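You operate a simulated robot arm through the tools that you are given. There is no shell and no other tool. Be economical: measure what you need, move in short steps, check, and stop when the job is done.

Carry out the task below with a simulated robot arm. There is one attempt and no reset: what you move stays moved.

TASK
Open the pull-out rack, take the rice packet on the drainer worktop and put it away on the high tray and shut the rack again.

It is judged by the outcome, as a careful person would: the job done as asked, and still so three seconds after it is handed in. It fails if anything else is knocked over, pushed out of place, dropped, spilled or broken.

THE ROBOT
A 7-joint arm with a two-finger parallel gripper, fixed in place. Base frame: the origin is at the foot of the arm, x ahead of it, y to its left, z up. Lengths are in mm, angles in degrees, forces in N, time in s.
With the tool pointing down near the work surface it reaches from about 300 to 700 mm from the base axis. Its first joint turns from -66.0 to 66.0 degrees. Payload 1.57 kg.
Tool frame: the origin (TCP) lies between the finger pads and is the grasp point; the fingertips stand 30 mm ahead of it; z points along the fingers, y is the line along which they close. The gripper opens to 110 mm. The fingers are 24 mm wide and 12 mm thick; the gripper's body (48 by 112 mm) begins 78 mm behind the TCP.
Orientation is told as [roll, pitch, yaw] about the base's x, y, z axes, in that order, counted from this pose: with the fingers straight down and closing along the base's y, the tool's x points along the base's -x, its y along +y and its z along -z.

THE INTERFACE
- The arm moves only by the tool servo_tool. Its argument "rows" is a list of rows, each an object of numbers (a shift or turn left out is 0, a gripper value left out holds the last): "ax", "ay", "az": the turn, a rotation vector about the tool's x, y, z in degrees; "dx", "dy", "dz": the shift along the tool's x, y, z in mm; "jaw": the closure in counts, from 0 (fully open) to 255 (shut). In form: [{"ax": .., "ay": .., "az": .., "dx": .., "dy": .., "dz": .., "jaw": ..}, ...]. A call has 1 to 10 rows; each row is the pose to reach, as a shift and turn from the pose commanded when the call began, along the tool's axes at that moment. A row lasts 0.2 s, in which the tool goes at most 50 mm and 8.6 degrees; a call with a longer step from one row to the next is refused whole, and so is a gripper value outside its range. A pose out of reach is approached as far as the arm can. The call stops where the force on the tool passes 40 N (or 10 N more than at its start, if that is more) or the arm is blocked; 0.2 s more then pass. The fingers move at their own pace (about 108 mm/s each) and stop on an object; they squeeze with about 33 N. The grip force told is the motor's: it shows also when the fingers shut on nothing. Time passes only in rows, and 0.2 s behind the last, so rows that repeat a pose let the fingers close. It gives the time, the measured TCP pose, the force on the tool (base axes), the opening and the grip force at its end, in the units of the frame above (readings bear some noise).
- Cameras (640 x 400 px; columns grow to the right, rows downward): "scene" is fixed at [141, -364.7, 1398.7]; the picture's right is [0.93, -0.37, 0.00], its down [-0.24, -0.59, -0.77] and it looks along [0.29, 0.72, -0.64] (base axes); focal length 319 px, centre (320, 200). "wrist" rides on the gripper at [-36, 0, -80] in the tool frame; the picture's right is [0.00, -1.00, 0.00], its down [0.97, 0.00, -0.24] and it looks along [0.24, 0.00, 0.97] (tool axes); focal length 218 px, centre (320, 200).
- get_image(camera): a new picture of that camera. No time passes.
- measure_at(camera, pixels): for up to 12 pixels [column, row] of the newest picture of that camera ("zoom" is the newest enlarged one), the place [x, y, z] in the base frame of the surface seen there, good to about 2 mm, but the place of the scene camera against the robot may be out by one fixed shift of up to 25 mm in any direction. No time passes.
- zoom(camera, box): a new picture of the part [left, top, right, bottom] of that camera's present view, enlarged. No time passes.
- finish_job(): hands the job in; it is judged then, once.

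Work in short steps. Measure before you move; look again where a grasp or a placing could have gone wrong, and mend it. You have 60 turns and 26 pictures in all, the two below and enlarged ones among them. Open the gripper and draw the arm clear of the work before you hand the job in, unless the task says otherwise; then end with one line.

The tools are called after "Call:" as name(argument=value, ...) on one line, values as JSON. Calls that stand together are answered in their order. servo_tool: Moves the arm, as the interface text tells. Its arguments: {"type":"object","properties":{"rows":{"type":"array","items":{"type":"object","properties":{"ax":{"type":"number"},"ay":{"type":"number"},"az":{"type":"number"},"dx":{"type":"number"},"dy":{"type":"number"},"dz":{"type":"number"},"jaw":{"type":"number"}}}}},"required":["rows"]} The other tools are called the same way: get_image (camera) takes a picture; measure_at (camera, pixels) gives the place of the surface under pixels of a picture; zoom (camera, box) takes an enlarged picture of a part of a camera's view; finish_job () hands the job in.

At the start:

```text
t: 0.0
eef_pos: [408.6, 57.0, 1121.7]
tool_rot: [-0.1, 0.0, 0.0]
ft_force: [-0.2, 0.1, -0.3]
grip_width: 110.0
grasp_force: 0.0
```

scene: 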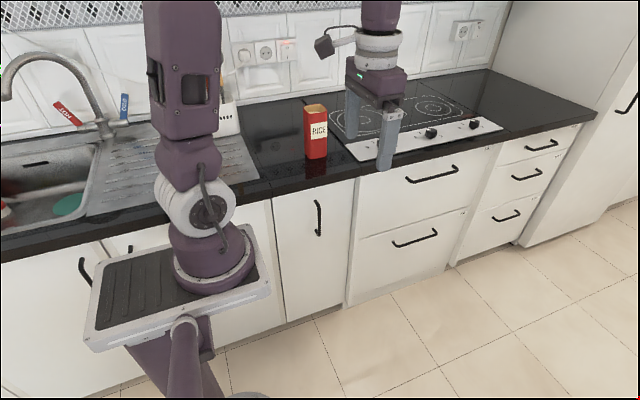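
wrist: 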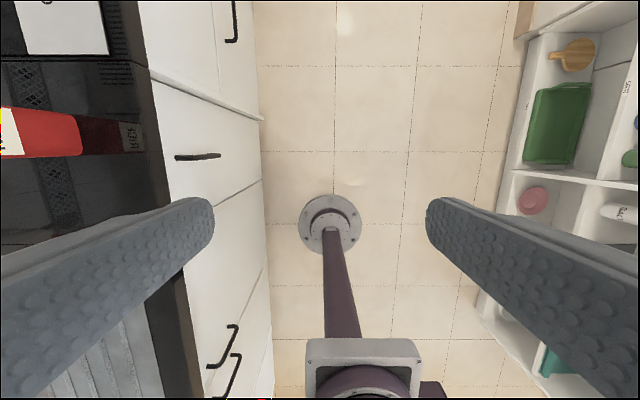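

The rice packet is at about (316,130) and the narrow pull-out front with a vertical handle at (318,217). I measure these first.

Call:
zoom(camera="scene", box=[230, 80, 390, 320])

Call:
measure_at(camera="scene", pixels=[[316, 202], [318, 217], [320, 234], [300, 220], [335, 220], [316, 145], [306, 106], [326, 108], [316, 103], [310, 185], [276, 196], [355, 178]])

Call:
measure_at(camera="wrist", pixels=[[185, 157], [198, 157], [215, 156], [40, 132], [78, 115], [78, 150], [185, 190], [148, 100], [100, 140], [5, 130], [180, 130], [185, 240]])

```text
1.67 times, centred on (310, 200) of scene
```

zoom: 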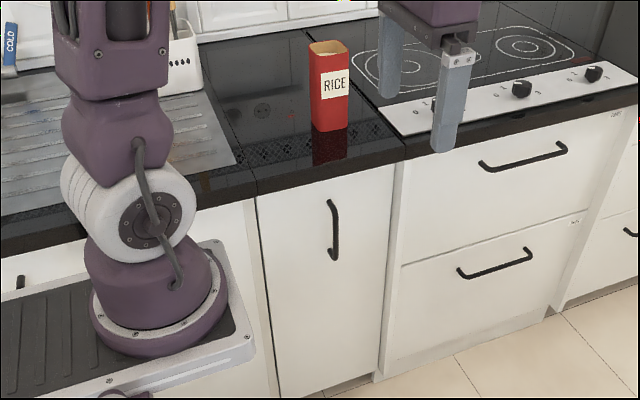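

```text
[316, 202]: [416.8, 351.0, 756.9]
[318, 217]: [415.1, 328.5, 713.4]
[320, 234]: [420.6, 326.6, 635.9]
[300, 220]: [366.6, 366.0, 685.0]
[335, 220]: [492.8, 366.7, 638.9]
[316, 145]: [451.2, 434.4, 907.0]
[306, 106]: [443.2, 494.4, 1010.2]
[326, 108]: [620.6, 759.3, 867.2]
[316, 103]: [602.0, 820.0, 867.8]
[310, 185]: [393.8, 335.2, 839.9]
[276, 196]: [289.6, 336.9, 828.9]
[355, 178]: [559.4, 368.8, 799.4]
```

```text
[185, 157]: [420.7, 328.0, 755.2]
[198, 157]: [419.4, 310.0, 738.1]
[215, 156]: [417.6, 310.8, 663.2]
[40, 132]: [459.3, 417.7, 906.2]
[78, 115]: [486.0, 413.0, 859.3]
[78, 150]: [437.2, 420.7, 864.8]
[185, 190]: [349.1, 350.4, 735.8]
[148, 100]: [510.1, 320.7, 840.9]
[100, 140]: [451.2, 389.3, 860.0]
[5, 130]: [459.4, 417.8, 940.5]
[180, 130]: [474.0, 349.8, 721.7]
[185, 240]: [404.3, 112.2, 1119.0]
```

Handle bar at x≈418, y≈310–320, z≈640–755; door at y≈350, counter edge y≈318; the scene camera reads about +17 in y. I turn the tool 90° so the fingers close along x, staying high.

Call:
servo_tool(rows=[{"az": -8.5, "dy": 5}, {"az": -17, "dy": 10}, {"az": -25.5, "dy": 15}, {"az": -34, "dy": 20}, {"az": -42.5, "dy": 25}, {"az": -51, "dy": 30}, {"az": -59.5, "dy": 35}, {"az": -68, "dy": 40}, {"az": -76.5, "dy": 45}, {"az": -85, "dy": 50}])

```text
t: 2.2
eef_pos: [407.8, 106.8, 1122.2]
tool_rot: [-0.1, 0.0, 85.1]
ft_force: [-0.1, -1.3, 0.2]
grip_width: 109.9
grasp_force: 0.0
```

Call:
servo_tool(rows=[{"az": -4.9}])

Call:
servo_tool(rows=[{"ay": -8, "dz": 10}, {"ay": -16, "dz": 20}, {"ay": -24, "dz": 40}, {"ay": -32, "dz": 60}, {"ay": -40, "dz": 90}, {"ay": -48, "dz": 120}, {"ay": -56, "dz": 150}, {"ay": -60, "dz": 180}])

Call:
get_image(camera="wrist")

```text
t: 2.6
eef_pos: [407.0, 105.6, 1122.0]
tool_rot: [0.1, 0.0, 90.0]
ft_force: [-0.3, 0.3, -0.4]
grip_width: 110.1
grasp_force: 0.1
```

```text
t: 4.4
eef_pos: [407.3, 104.4, 939.1]
tool_rot: [-0.1, -60.0, 89.9]
ft_force: [-0.4, 0.0, 1.0]
grip_width: 110.0
grasp_force: 0.2
```

```text
22 pictures are left
```

wrist: 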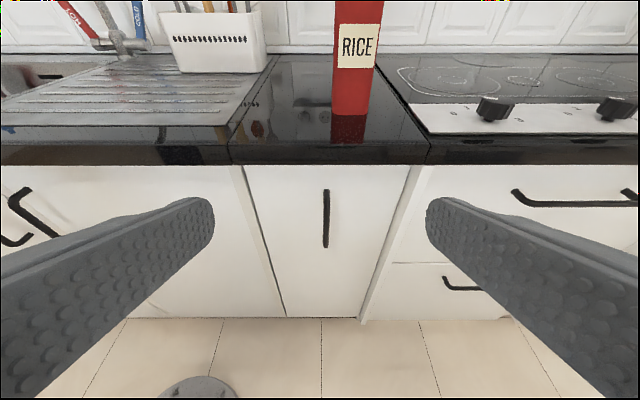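

Call:
measure_at(camera="wrist", pixels=[[326, 192], [326, 205], [326, 218], [326, 232], [326, 245], [300, 220], [360, 200], [252, 170], [405, 170], [320, 155], [333, 112], [368, 112]])

```text
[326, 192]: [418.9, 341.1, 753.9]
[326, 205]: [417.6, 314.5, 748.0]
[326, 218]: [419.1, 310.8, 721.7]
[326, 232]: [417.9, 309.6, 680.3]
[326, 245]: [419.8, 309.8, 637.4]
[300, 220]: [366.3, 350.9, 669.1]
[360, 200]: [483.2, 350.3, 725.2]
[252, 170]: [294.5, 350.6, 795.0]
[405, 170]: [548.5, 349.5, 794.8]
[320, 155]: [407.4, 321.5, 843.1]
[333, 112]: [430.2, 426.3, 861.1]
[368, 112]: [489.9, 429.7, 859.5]
```

Handle bar measured: x≈418.5, front y≈310, z 637–754. I approach to TCP (418, 307, 705) along the tool axis.

Call:
servo_tool(rows=[{"dx": 34, "dy": -4}, {"dx": 68, "dy": -8}, {"dx": 101, "dy": -11}, {"dx": 101, "dy": -11, "dz": 45}, {"dx": 101, "dy": -11, "dz": 90}, {"dx": 101, "dy": -11, "dz": 135}, {"dx": 101, "dy": -11, "dz": 180}, {"dx": 101, "dy": -11, "dz": 225}, {"dx": 101, "dy": -11, "dz": 250}])

Call:
servo_tool(rows=[{"dz": 20}, {"dz": 42}, {"dz": 42}])

Call:
get_image(camera="wrist")

```text
t: 6.4
eef_pos: [419.4, 273.8, 730.2]
tool_rot: [0.1, -60.1, 89.8]
ft_force: [-0.2, -0.3, -0.7]
grip_width: 110.0
grasp_force: 0.0
```

```text
t: 7.2
eef_pos: [418.4, 309.0, 710.5]
tool_rot: [0.1, -60.1, 90.0]
ft_force: [0.1, -0.1, 0.4]
grip_width: 110.0
grasp_force: 0.0
```

```text
21 pictures are left
```

wrist: 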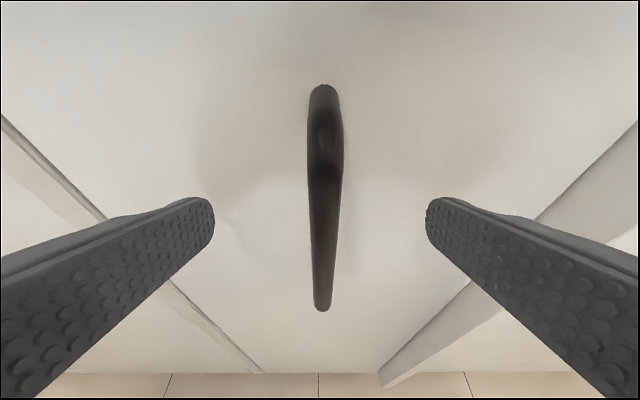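

Handle is centred between the fingers (column ~323). I close on it.

Call:
servo_tool(rows=[{"jaw": 255}, {"jaw": 255}, {"jaw": 255}, {"jaw": 255}])

```text
t: 8.2
eef_pos: [419.4, 309.5, 710.6]
tool_rot: [-0.3, -60.0, 89.9]
ft_force: [14.0, 1.3, -1.9]
grip_width: 11.7
grasp_force: 29.9
```

Gripped (11.7 mm). I pull straight along −y in steps.

Call:
servo_tool(rows=[{"dx": 5, "dz": -8.66}, {"dx": 15, "dz": -26}, {"dx": 25, "dz": -43.3}, {"dx": 35, "dz": -60.6}, {"dx": 45, "dz": -77.9}, {"dx": 55, "dz": -95.3}, {"dx": 65, "dz": -112.6}, {"dx": 75, "dz": -129.9}])

Call:
get_image(camera="scene")

```text
t: 10.0
eef_pos: [420.7, 158.1, 708.8]
tool_rot: [-0.2, -60.0, 89.8]
ft_force: [21.8, 1.1, 9.4]
grip_width: 11.8
grasp_force: 29.0
```

```text
20 pictures are left
```

scene: 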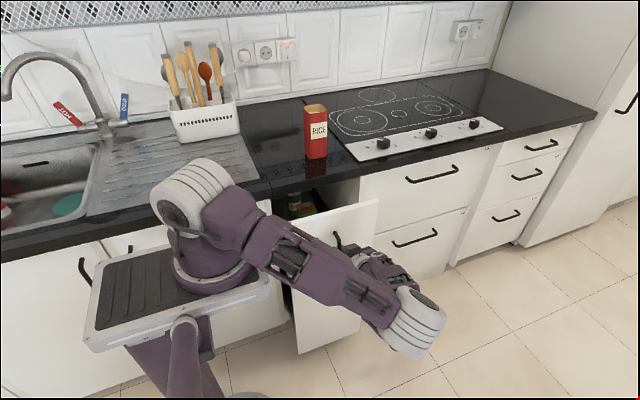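

Call:
measure_at(camera="scene", pixels=[[268, 288], [250, 230], [180, 315], [376, 205], [283, 222], [297, 350], [295, 200], [305, 208], [360, 330], [110, 260]])

```text
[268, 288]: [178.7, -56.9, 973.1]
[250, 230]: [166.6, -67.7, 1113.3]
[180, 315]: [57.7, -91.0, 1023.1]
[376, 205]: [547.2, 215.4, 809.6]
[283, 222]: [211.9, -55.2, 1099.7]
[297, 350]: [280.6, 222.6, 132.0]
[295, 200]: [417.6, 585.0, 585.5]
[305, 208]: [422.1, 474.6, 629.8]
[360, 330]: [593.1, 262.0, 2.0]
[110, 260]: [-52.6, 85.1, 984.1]
```

Clear of the plate (x ≤ 180). I keep pulling, easing the sideways load by +2 mm in x.

Call:
servo_tool(rows=[{"dx": 5, "dz": -8.66, "dy": -1}, {"dx": 15, "dz": -26, "dy": -2}, {"dx": 25, "dz": -43.3, "dy": -2}, {"dx": 35, "dz": -60.6, "dy": -2}, {"dx": 45, "dz": -77.9, "dy": -2}, {"dx": 55, "dz": -95.3, "dy": -2}, {"dx": 65, "dz": -112.6, "dy": -2}, {"dx": 75, "dz": -129.9, "dy": -2}])

Call:
get_image(camera="scene")

```text
t: 11.8
eef_pos: [419.1, 7.5, 710.0]
tool_rot: [0.2, -59.9, 90.0]
ft_force: [-13.9, 0.3, 0.0]
grip_width: 11.5
grasp_force: 28.8
```

```text
19 pictures are left
```

scene: 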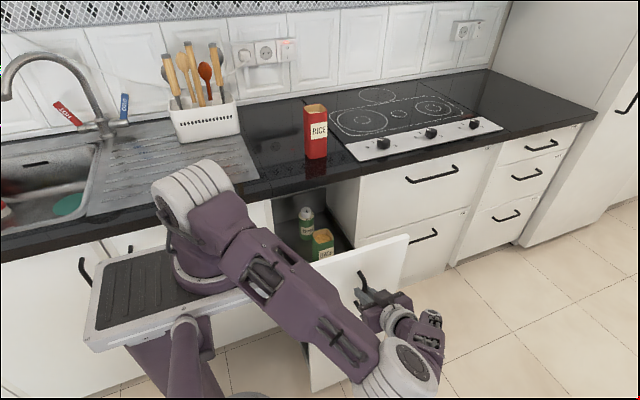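

Call:
servo_tool(rows=[{"dx": 5, "dz": -8.66, "dy": 1}, {"dx": 12.5, "dz": -21.65, "dy": 1}, {"dx": 20, "dz": -34.6, "dy": 1}, {"dx": 27.5, "dz": -47.6, "dy": 1}, {"dx": 35, "dz": -60.6, "dy": 1}])

Call:
zoom(camera="scene", box=[240, 170, 440, 295])

```text
t: 13.0
eef_pos: [418.5, -60.1, 708.7]
tool_rot: [-0.1, -60.2, 90.0]
ft_force: [-15.8, 1.0, 25.6]
grip_width: 11.6
grasp_force: 29.1
```

```text
3.20 times, centred on (340, 232) of scene
```

zoom: 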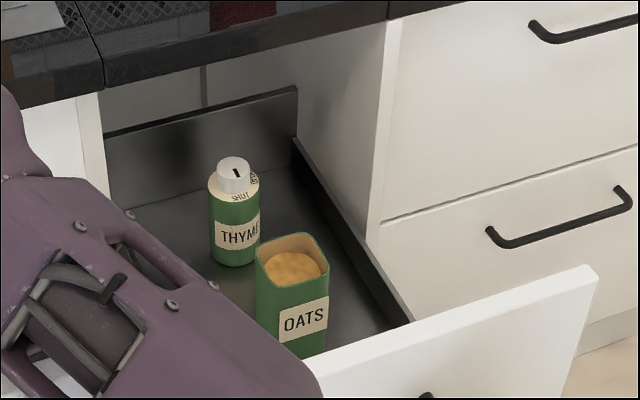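

The rack is open ~370 mm, showing a tray holding THYME and OATS. I release the handle and back off.

Call:
servo_tool(rows=[{"jaw": 0}, {"jaw": 0}, {"jaw": 0}, {"dz": -20, "jaw": 0}, {"dz": -50}, {"dz": -80}])

Call:
measure_at(camera="zoom", pixels=[[230, 160], [235, 262], [290, 240], [290, 355], [350, 300], [310, 190], [170, 210], [345, 230], [385, 310], [240, 110], [450, 340], [585, 268]])

```text
t: 14.4
eef_pos: [419.8, -129.4, 750.6]
tool_rot: [0.0, -60.1, 89.8]
ft_force: [-0.3, -0.1, -0.3]
grip_width: 110.1
grasp_force: 0.1
```

```text
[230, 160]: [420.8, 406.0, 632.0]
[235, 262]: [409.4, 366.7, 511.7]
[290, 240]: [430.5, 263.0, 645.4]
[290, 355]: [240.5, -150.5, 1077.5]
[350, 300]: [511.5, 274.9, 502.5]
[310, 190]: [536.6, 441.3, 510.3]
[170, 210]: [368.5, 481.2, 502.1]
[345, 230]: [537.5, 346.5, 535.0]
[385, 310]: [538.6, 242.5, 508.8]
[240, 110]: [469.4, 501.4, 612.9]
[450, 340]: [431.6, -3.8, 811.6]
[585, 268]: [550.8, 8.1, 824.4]
```

Correcting for the scene offset, tray floor z≈495, x≈305–538; oats near y≈245, free room between it and the door. I raise the arm and turn the tool vertical.

Call:
servo_tool(rows=[{"dx": -35, "dz": -20}, {"dx": -70, "dz": -40}, {"dx": -108, "dz": -62}, {"dx": -146, "dz": -84}, {"dx": -184, "dz": -106}, {"dx": -222, "dz": -128}, {"dx": -260, "dz": -150}, {"dx": -295, "dz": -170}, {"dx": -325, "dz": -188}])

Call:
servo_tool(rows=[{"ay": 8.5, "dz": 10}, {"ay": 17, "dz": 30}, {"ay": 25.5, "dz": 60}, {"ay": 34, "dz": 95}, {"ay": 42.5, "dz": 130, "dx": -20}, {"ay": 51, "dz": 165, "dx": -40}, {"ay": 60, "dz": 200, "dx": -60}, {"ay": 60, "dz": 245, "dx": -80}, {"ay": 60, "dz": 280, "dx": -100}])

Call:
get_image(camera="wrist")

```text
t: 16.4
eef_pos: [421.0, -134.3, 1124.3]
tool_rot: [-0.1, -60.0, 89.8]
ft_force: [-0.2, -0.3, 0.5]
grip_width: 110.0
grasp_force: 0.1
```

```text
refused: row 7 steps farther than a row can; nothing moved
```

```text
17 pictures are left
```

wrist: 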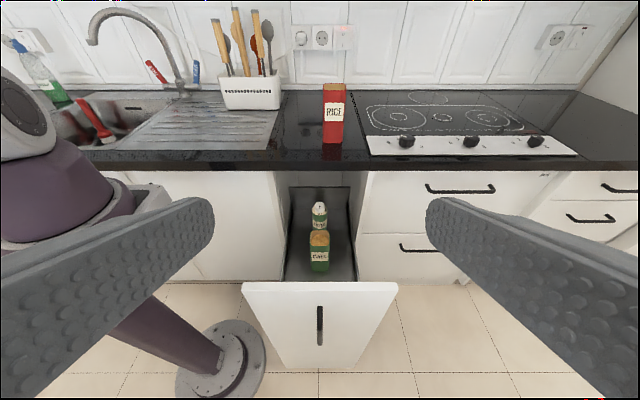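

Call:
servo_tool(rows=[{"ay": 8.5, "dz": 20, "dx": -10}, {"ay": 17, "dz": 45, "dx": -25}, {"ay": 25.5, "dz": 75, "dx": -43}, {"ay": 34, "dz": 110, "dx": -60}, {"ay": 42.5, "dz": 145, "dx": -78}, {"ay": 51, "dz": 180, "dx": -95}, {"ay": 59.5, "dz": 210, "dx": -110}, {"ay": 60, "dz": 230, "dx": -125}])

Call:
get_image(camera="wrist")

```text
t: 18.2
eef_pos: [419.2, 132.1, 1119.2]
tool_rot: [-0.1, 0.1, 90.0]
ft_force: [0.2, 0.2, -0.7]
grip_width: 109.8
grasp_force: 0.0
```

```text
16 pictures are left
```

wrist: 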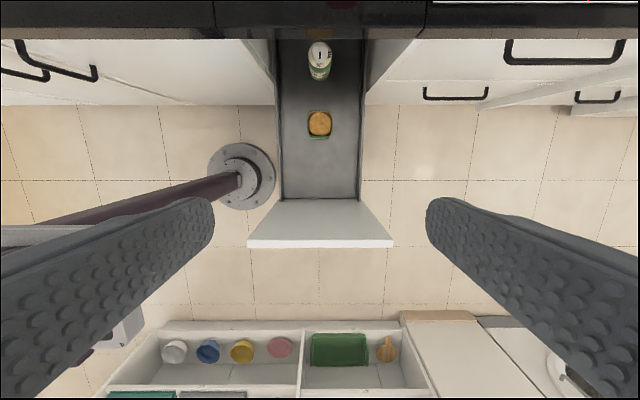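

Call:
measure_at(camera="wrist", pixels=[[308, 112], [331, 135], [320, 124], [320, 52], [320, 72], [320, 165], [300, 190], [345, 190], [283, 160], [358, 160], [320, 205], [320, 240]])

```text
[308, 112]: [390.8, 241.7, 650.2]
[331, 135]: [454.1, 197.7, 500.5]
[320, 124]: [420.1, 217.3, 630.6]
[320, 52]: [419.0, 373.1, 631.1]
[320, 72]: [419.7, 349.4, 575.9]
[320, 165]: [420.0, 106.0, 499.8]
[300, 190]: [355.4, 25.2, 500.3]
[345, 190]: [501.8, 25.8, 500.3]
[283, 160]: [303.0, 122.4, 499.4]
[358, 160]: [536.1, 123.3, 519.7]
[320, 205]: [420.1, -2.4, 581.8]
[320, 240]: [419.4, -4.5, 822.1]
```

Oats occupies y≈188–245, tray floor z≈500, door back y≈−2: (420, 100) is free. Now I move over toward the rice to measure it.

Call:
servo_tool(rows=[{"dx": -40, "dy": -7}, {"dx": -80, "dy": -14}, {"dx": -120, "dy": -21}, {"dx": -160, "dy": -28}, {"dx": -200, "dy": -35}, {"dx": -240, "dy": -41}])

Call:
get_image(camera="wrist")

```text
t: 19.6
eef_pos: [461.6, 371.4, 1116.4]
tool_rot: [-0.1, 0.1, 89.9]
ft_force: [-0.2, 0.7, 0.6]
grip_width: 109.6
grasp_force: 0.0
```

```text
15 pictures are left
```

wrist: 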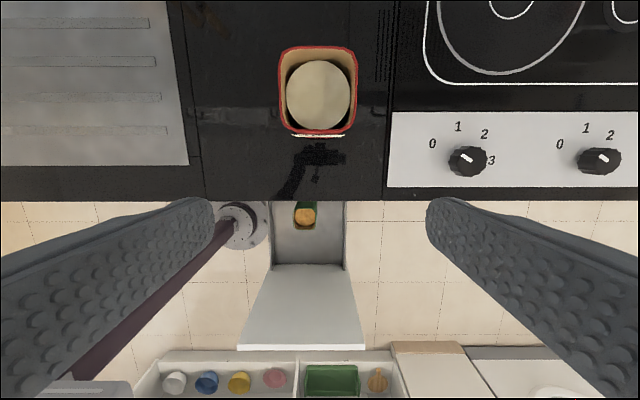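

Call:
measure_at(camera="wrist", pixels=[[281, 60], [281, 120], [355, 60], [355, 118], [318, 48], [318, 132], [318, 90], [285, 52], [350, 52], [318, 145]])

```text
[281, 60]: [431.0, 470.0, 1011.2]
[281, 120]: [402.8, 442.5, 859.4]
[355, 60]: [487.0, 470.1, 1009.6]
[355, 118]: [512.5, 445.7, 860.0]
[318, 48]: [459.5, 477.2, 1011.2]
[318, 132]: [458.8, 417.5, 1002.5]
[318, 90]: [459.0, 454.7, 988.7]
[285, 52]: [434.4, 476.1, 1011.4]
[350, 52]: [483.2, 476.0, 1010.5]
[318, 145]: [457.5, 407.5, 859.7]
```

Rice packet: x 430–488, y 418–479, z 860–1011, open top. I centre at (459, 448) and descend to z≈975.

Call:
servo_tool(rows=[{"dx": -38, "dy": 1}, {"dx": -76.6, "dy": 2.5}, {"dx": -76.6, "dy": 2.5}, {"dx": -76.6, "dy": 2.5, "dz": 35}, {"dx": -76.6, "dy": 2.5, "dz": 70}, {"dx": -76.6, "dy": 2.5, "dz": 105}, {"dx": -76.6, "dy": 2.5, "dz": 141}, {"dx": -76.6, "dy": 2.5, "dz": 141}])

Call:
get_image(camera="wrist")

```text
t: 21.4
eef_pos: [458.3, 447.2, 976.4]
tool_rot: [-0.1, 0.1, 89.9]
ft_force: [0.0, 0.5, -0.3]
grip_width: 110.2
grasp_force: 0.1
out of reach, approached as far as the arm can: row 2, 3, 4
```

```text
14 pictures are left
```

wrist: 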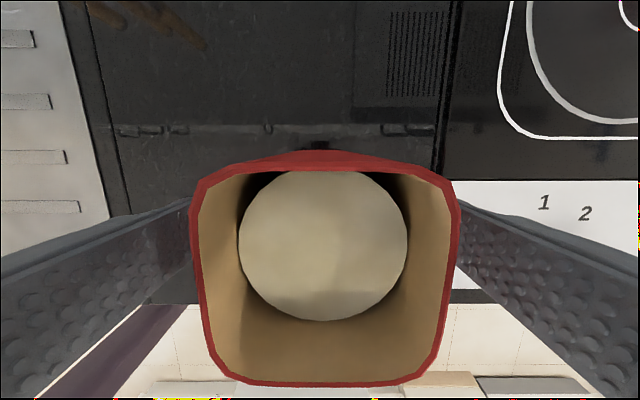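

Fingers straddle the packet. I close.

Call:
servo_tool(rows=[{"jaw": 255}, {"jaw": 255}, {"jaw": 255}, {"jaw": 255}])

Call:
servo_tool(rows=[{"dz": -6}, {"dz": -18}, {"dz": -32}, {"dz": -46}, {"dz": -60}, {"dz": -60}])

```text
t: 22.4
eef_pos: [458.9, 448.3, 976.5]
tool_rot: [0.0, 0.0, 89.9]
ft_force: [1.1, 0.7, -0.4]
grip_width: 61.9
grasp_force: 33.6
```

```text
t: 23.8
eef_pos: [458.9, 446.1, 1037.3]
tool_rot: [0.0, 0.0, 90.0]
ft_force: [0.7, 0.3, -2.6]
grip_width: 61.7
grasp_force: 33.2
```

Lifted cleanly (61.8 mm, ~2.6 N). I carry it at this height to above (420, 100).

Call:
servo_tool(rows=[{"dx": 15, "dy": 2}, {"dx": 45, "dy": 5}, {"dx": 80, "dy": 9}, {"dx": 120, "dy": 14}, {"dx": 160, "dy": 18}, {"dx": 200, "dy": 23}, {"dx": 240, "dy": 27}, {"dx": 280, "dy": 32}, {"dx": 315, "dy": 36}, {"dx": 342, "dy": 39}])

Call:
get_image(camera="scene")

```text
t: 26.0
eef_pos: [419.9, 104.4, 1035.9]
tool_rot: [0.0, -0.1, 90.0]
ft_force: [0.1, 0.2, -2.4]
grip_width: 61.9
grasp_force: 33.1
```

```text
13 pictures are left
```

scene: 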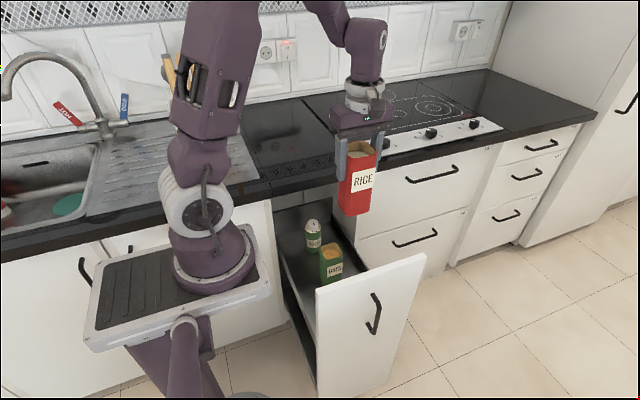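

Two trays visible, the upper one is beneath the packet. I lower to about 25 mm above the floor, then check.

Call:
servo_tool(rows=[{"dz": 25}, {"dz": 65}, {"dz": 108}, {"dz": 150}, {"dz": 192}, {"dz": 234}, {"dz": 276}, {"dz": 316}, {"dz": 350}, {"dz": 375}])

Call:
get_image(camera="scene")

```text
t: 28.2
eef_pos: [420.6, 105.3, 662.3]
tool_rot: [-0.2, 0.0, 89.9]
ft_force: [0.3, -0.1, -2.7]
grip_width: 61.6
grasp_force: 33.0
```

```text
12 pictures are left
```

scene: 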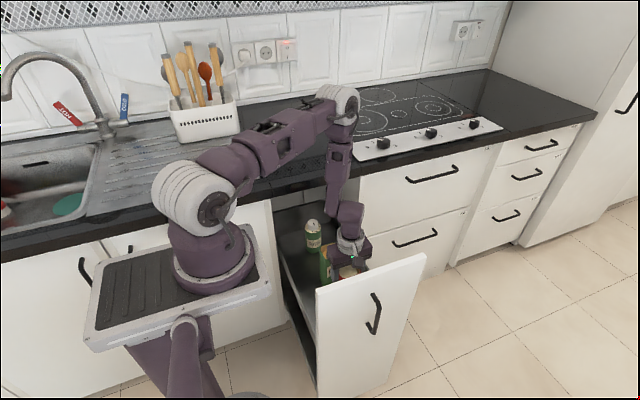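

Call:
measure_at(camera="scene", pixels=[[330, 185], [342, 200], [338, 160], [350, 215], [335, 210], [340, 110]])

Call:
servo_tool(rows=[{"dz": 15}, {"dz": 28}, {"dz": 36}, {"dz": 41}, {"dz": 44}])

```text
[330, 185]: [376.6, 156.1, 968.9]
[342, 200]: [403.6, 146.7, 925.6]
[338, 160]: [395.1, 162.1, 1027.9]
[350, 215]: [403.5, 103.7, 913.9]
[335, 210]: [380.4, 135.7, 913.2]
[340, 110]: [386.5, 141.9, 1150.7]
```

```text
t: 29.4
eef_pos: [418.9, 106.2, 618.7]
tool_rot: [-0.1, -0.1, 89.9]
ft_force: [0.4, -1.2, -2.3]
grip_width: 61.9
grasp_force: 33.3
```

Still hanging freely (Fz −2.3); I ease down by up to a few mm until contact.

Call:
servo_tool(rows=[{"dz": 1}, {"dz": 2}, {"dz": 3}, {"dz": 3}])

```text
t: 30.4
eef_pos: [418.9, 105.4, 615.4]
tool_rot: [-0.1, 0.1, 89.8]
ft_force: [-3.1, -1.2, 36.6]
grip_width: 61.8
grasp_force: 33.5
```

Contact made. I ease up 1 mm, open, and withdraw straight up.

Call:
servo_tool(rows=[{"dz": -1.5}, {"dz": -1.5, "jaw": 0}, {"dz": -1.5, "jaw": 0}, {"dz": -1.5, "jaw": 0}, {"dz": -1.5, "jaw": 0}])

Call:
servo_tool(rows=[{"dz": -20}, {"dz": -50}, {"dz": -90}, {"dz": -135}, {"dz": -180}, {"dz": -225}, {"dz": -270}, {"dz": -315}, {"dz": -360}, {"dz": -400}])

Call:
get_image(camera="wrist")

```text
t: 31.6
eef_pos: [419.2, 105.9, 615.8]
tool_rot: [0.0, 0.0, 90.0]
ft_force: [-0.2, 0.5, -0.3]
grip_width: 110.0
grasp_force: 0.0
```

```text
t: 33.8
eef_pos: [421.3, 106.8, 1016.3]
tool_rot: [0.2, 0.1, 89.9]
ft_force: [-0.3, 0.3, 1.0]
grip_width: 110.2
grasp_force: 0.1
```

```text
11 pictures are left
```

wrist: 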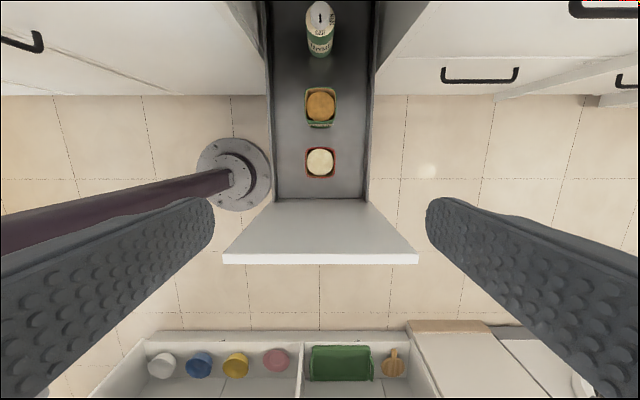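

Rice stands upright on the high tray between oats and door. I retrace to the front of the handle, tilting the tool to 60°.

Call:
servo_tool(rows=[{"ay": -7.5, "dx": 30, "dz": -13.5}, {"ay": -15, "dx": 60, "dz": -27}, {"ay": -22.5, "dx": 90, "dz": -40.5}, {"ay": -30, "dx": 120, "dz": -54}, {"ay": -37.5, "dx": 150, "dz": -67.5}, {"ay": -45, "dx": 180, "dz": -81}, {"ay": -52.5, "dx": 210, "dz": -94.5}, {"ay": -60, "dx": 241, "dz": -108}])

Call:
servo_tool(rows=[{"dx": 35, "dz": 20, "dy": 2}, {"dx": 70, "dz": 40, "dy": 2}, {"dx": 108, "dz": 62, "dy": 2}, {"dx": 146, "dz": 84, "dy": 2}, {"dx": 184, "dz": 106, "dy": 2}, {"dx": 222, "dz": 128, "dy": 2}, {"dx": 260, "dz": 150, "dy": 2}, {"dx": 295, "dz": 170, "dy": 2}, {"dx": 325, "dz": 188, "dy": 2}])

Call:
get_image(camera="wrist")

```text
t: 35.6
eef_pos: [418.6, -135.5, 1123.3]
tool_rot: [0.0, -60.1, 90.0]
ft_force: [-0.3, -0.6, 0.3]
grip_width: 110.4
grasp_force: 0.1
```

```text
t: 37.6
eef_pos: [415.9, -136.2, 748.1]
tool_rot: [0.1, -60.0, 90.0]
ft_force: [-0.9, -0.3, -0.4]
grip_width: 110.0
grasp_force: 0.1
```

```text
10 pictures are left
```

wrist: 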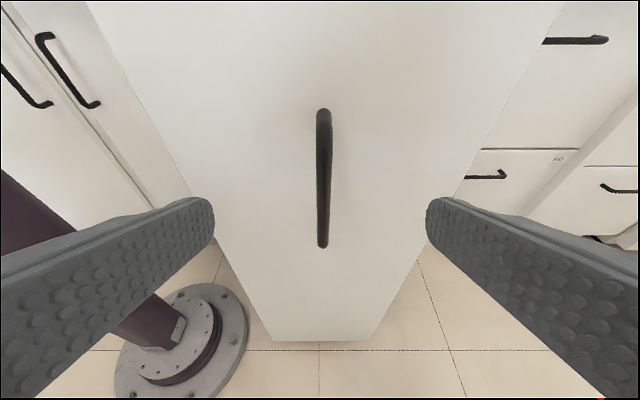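

Call:
servo_tool(rows=[{"dz": 25, "dy": -2.5}, {"dz": 50, "dy": -2.5}, {"dz": 70, "dy": -2.5}, {"dz": 85, "dy": -2.5}, {"dz": 85, "dy": -2.5}, {"dz": 85, "dy": -2.5, "jaw": 255}, {"dz": 85, "dy": -2.5, "jaw": 255}, {"dz": 85, "dy": -2.5, "jaw": 255}, {"dz": 85, "dy": -2.5, "jaw": 255}])

```text
t: 39.6
eef_pos: [420.0, -61.5, 706.7]
tool_rot: [-0.2, -59.9, 89.9]
ft_force: [17.6, 2.3, -2.9]
grip_width: 12.0
grasp_force: 29.7
```

Gripped. I push the rack in along +y smoothly with gentle ramps.

Call:
servo_tool(rows=[{"dx": -2, "dz": 3.5, "dy": -1}, {"dx": -6, "dz": 10.4, "dy": -1}, {"dx": -12, "dz": 20.8, "dy": -1}, {"dx": -20, "dz": 34.6, "dy": -1}, {"dx": -30, "dz": 52, "dy": -1}, {"dx": -40, "dz": 69.3, "dy": -1}, {"dx": -50, "dz": 86.6, "dy": -1}, {"dx": -60, "dz": 103.9, "dy": -1}, {"dx": -68, "dz": 117.8, "dy": -1}, {"dx": -72, "dz": 124.7, "dy": -1}])

Call:
zoom(camera="scene", box=[240, 150, 440, 275])

```text
t: 41.8
eef_pos: [420.2, 82.2, 705.8]
tool_rot: [0.1, -59.9, 89.9]
ft_force: [-2.0, -1.1, -0.8]
grip_width: 11.8
grasp_force: 29.6
```

```text
3.20 times, centred on (340, 212) of scene
```

zoom: 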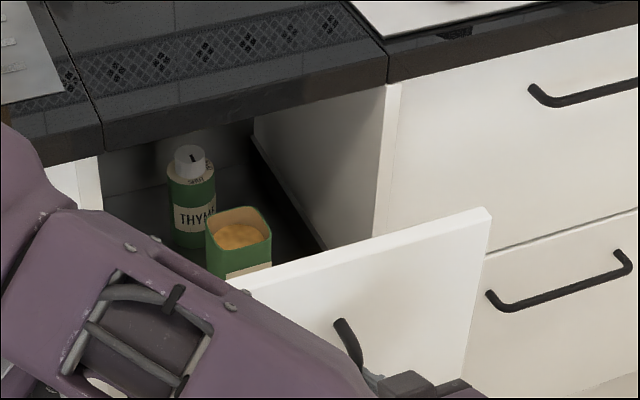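

Contents stay upright. I push on: y from 82 toward 309.

Call:
servo_tool(rows=[{"dx": -2, "dz": 3.5}, {"dx": -6, "dz": 10.4}, {"dx": -12, "dz": 20.8}, {"dx": -20, "dz": 34.6}, {"dx": -30, "dz": 52}, {"dx": -40, "dz": 69.3}, {"dx": -50, "dz": 86.6}, {"dx": -60, "dz": 103.9}, {"dx": -68, "dz": 117.8}, {"dx": -72, "dz": 124.7}])

Call:
servo_tool(rows=[{"dx": -2, "dz": 3.5}, {"dx": -6, "dz": 10.4}, {"dx": -12, "dz": 20.8}, {"dx": -20, "dz": 34.6}, {"dx": -27, "dz": 46.8}, {"dx": -33, "dz": 57.2}, {"dx": -37, "dz": 64.1}, {"dx": -39.5, "dz": 68.4}, {"dx": -41.5, "dz": 71.9}, {"dx": -43, "dz": 74.5}])

```text
t: 44.0
eef_pos: [418.9, 225.8, 706.6]
tool_rot: [0.3, -59.9, 89.9]
ft_force: [-23.4, -1.2, -9.3]
grip_width: 11.7
grasp_force: 29.3
```

```text
t: 46.3
eef_pos: [420.4, 309.9, 705.6]
tool_rot: [0.2, -59.9, 90.0]
ft_force: [-6.3, -13.8, 12.9]
grip_width: 11.9
grasp_force: 29.5
stopped in row 10: the force on the tool passed its limit (the readings are from after the stop); the commanded pose is now the measured one
```

It reached the stop at y≈310. I release, back off and look.

Call:
servo_tool(rows=[{"jaw": 0}, {"jaw": 0}, {"jaw": 0}, {"jaw": 0}, {"dz": -25}, {"dz": -60}, {"dz": -100}, {"dz": -145}, {"dz": -190}])

Call:
get_image(camera="wrist")

Call:
measure_at(camera="wrist", pixels=[[290, 150], [350, 150], [320, 80], [240, 180], [460, 130], [326, 180]])

```text
t: 48.3
eef_pos: [423.8, 146.0, 801.5]
tool_rot: [0.1, -59.9, 90.0]
ft_force: [-0.4, 0.6, 0.1]
grip_width: 109.9
grasp_force: 0.0
```

```text
8 pictures are left
```

wrist: 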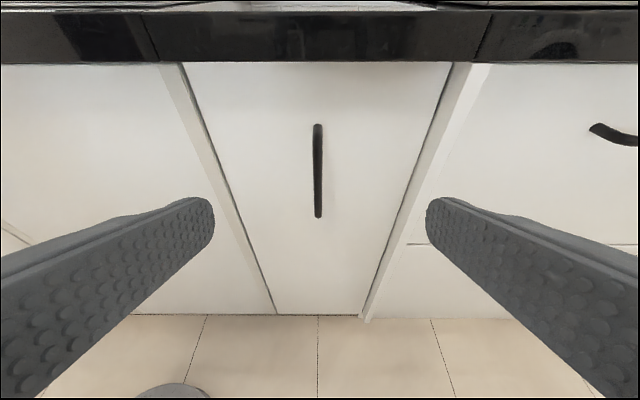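

```text
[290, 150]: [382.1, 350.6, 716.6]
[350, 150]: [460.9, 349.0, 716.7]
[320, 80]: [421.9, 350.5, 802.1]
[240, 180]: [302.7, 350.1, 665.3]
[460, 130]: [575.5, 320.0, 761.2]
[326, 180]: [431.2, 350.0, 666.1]
```

The front is at y≈350, as at the start: shut. I draw the arm up and clear, then take a last look.

Call:
servo_tool(rows=[{"dz": -45}, {"dz": -90}, {"dz": -110, "dx": -35}, {"dz": -130, "dx": -75}, {"dz": -150, "dx": -115}, {"dz": -160, "dx": -150}])

Call:
get_image(camera="scene")

```text
t: 49.7
eef_pos: [420.6, 87.2, 1011.3]
tool_rot: [0.4, -59.9, 89.9]
ft_force: [0.0, 0.9, 0.0]
grip_width: 110.0
grasp_force: 0.1
```

```text
7 pictures are left
```

scene: 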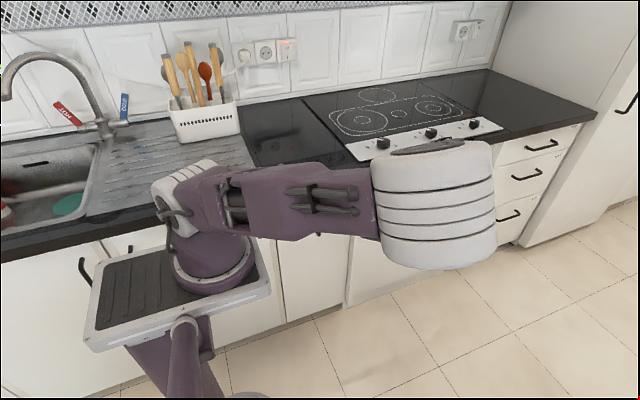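

Everything is in place, the rack is shut and the arm is clear.

Call:
finish_job()

```text
The job is handed in.
```

The rice packet was upright on the high tray of the pull-out rack when I last saw it, partway through closing, and the rack is shut again with its front back where it started.
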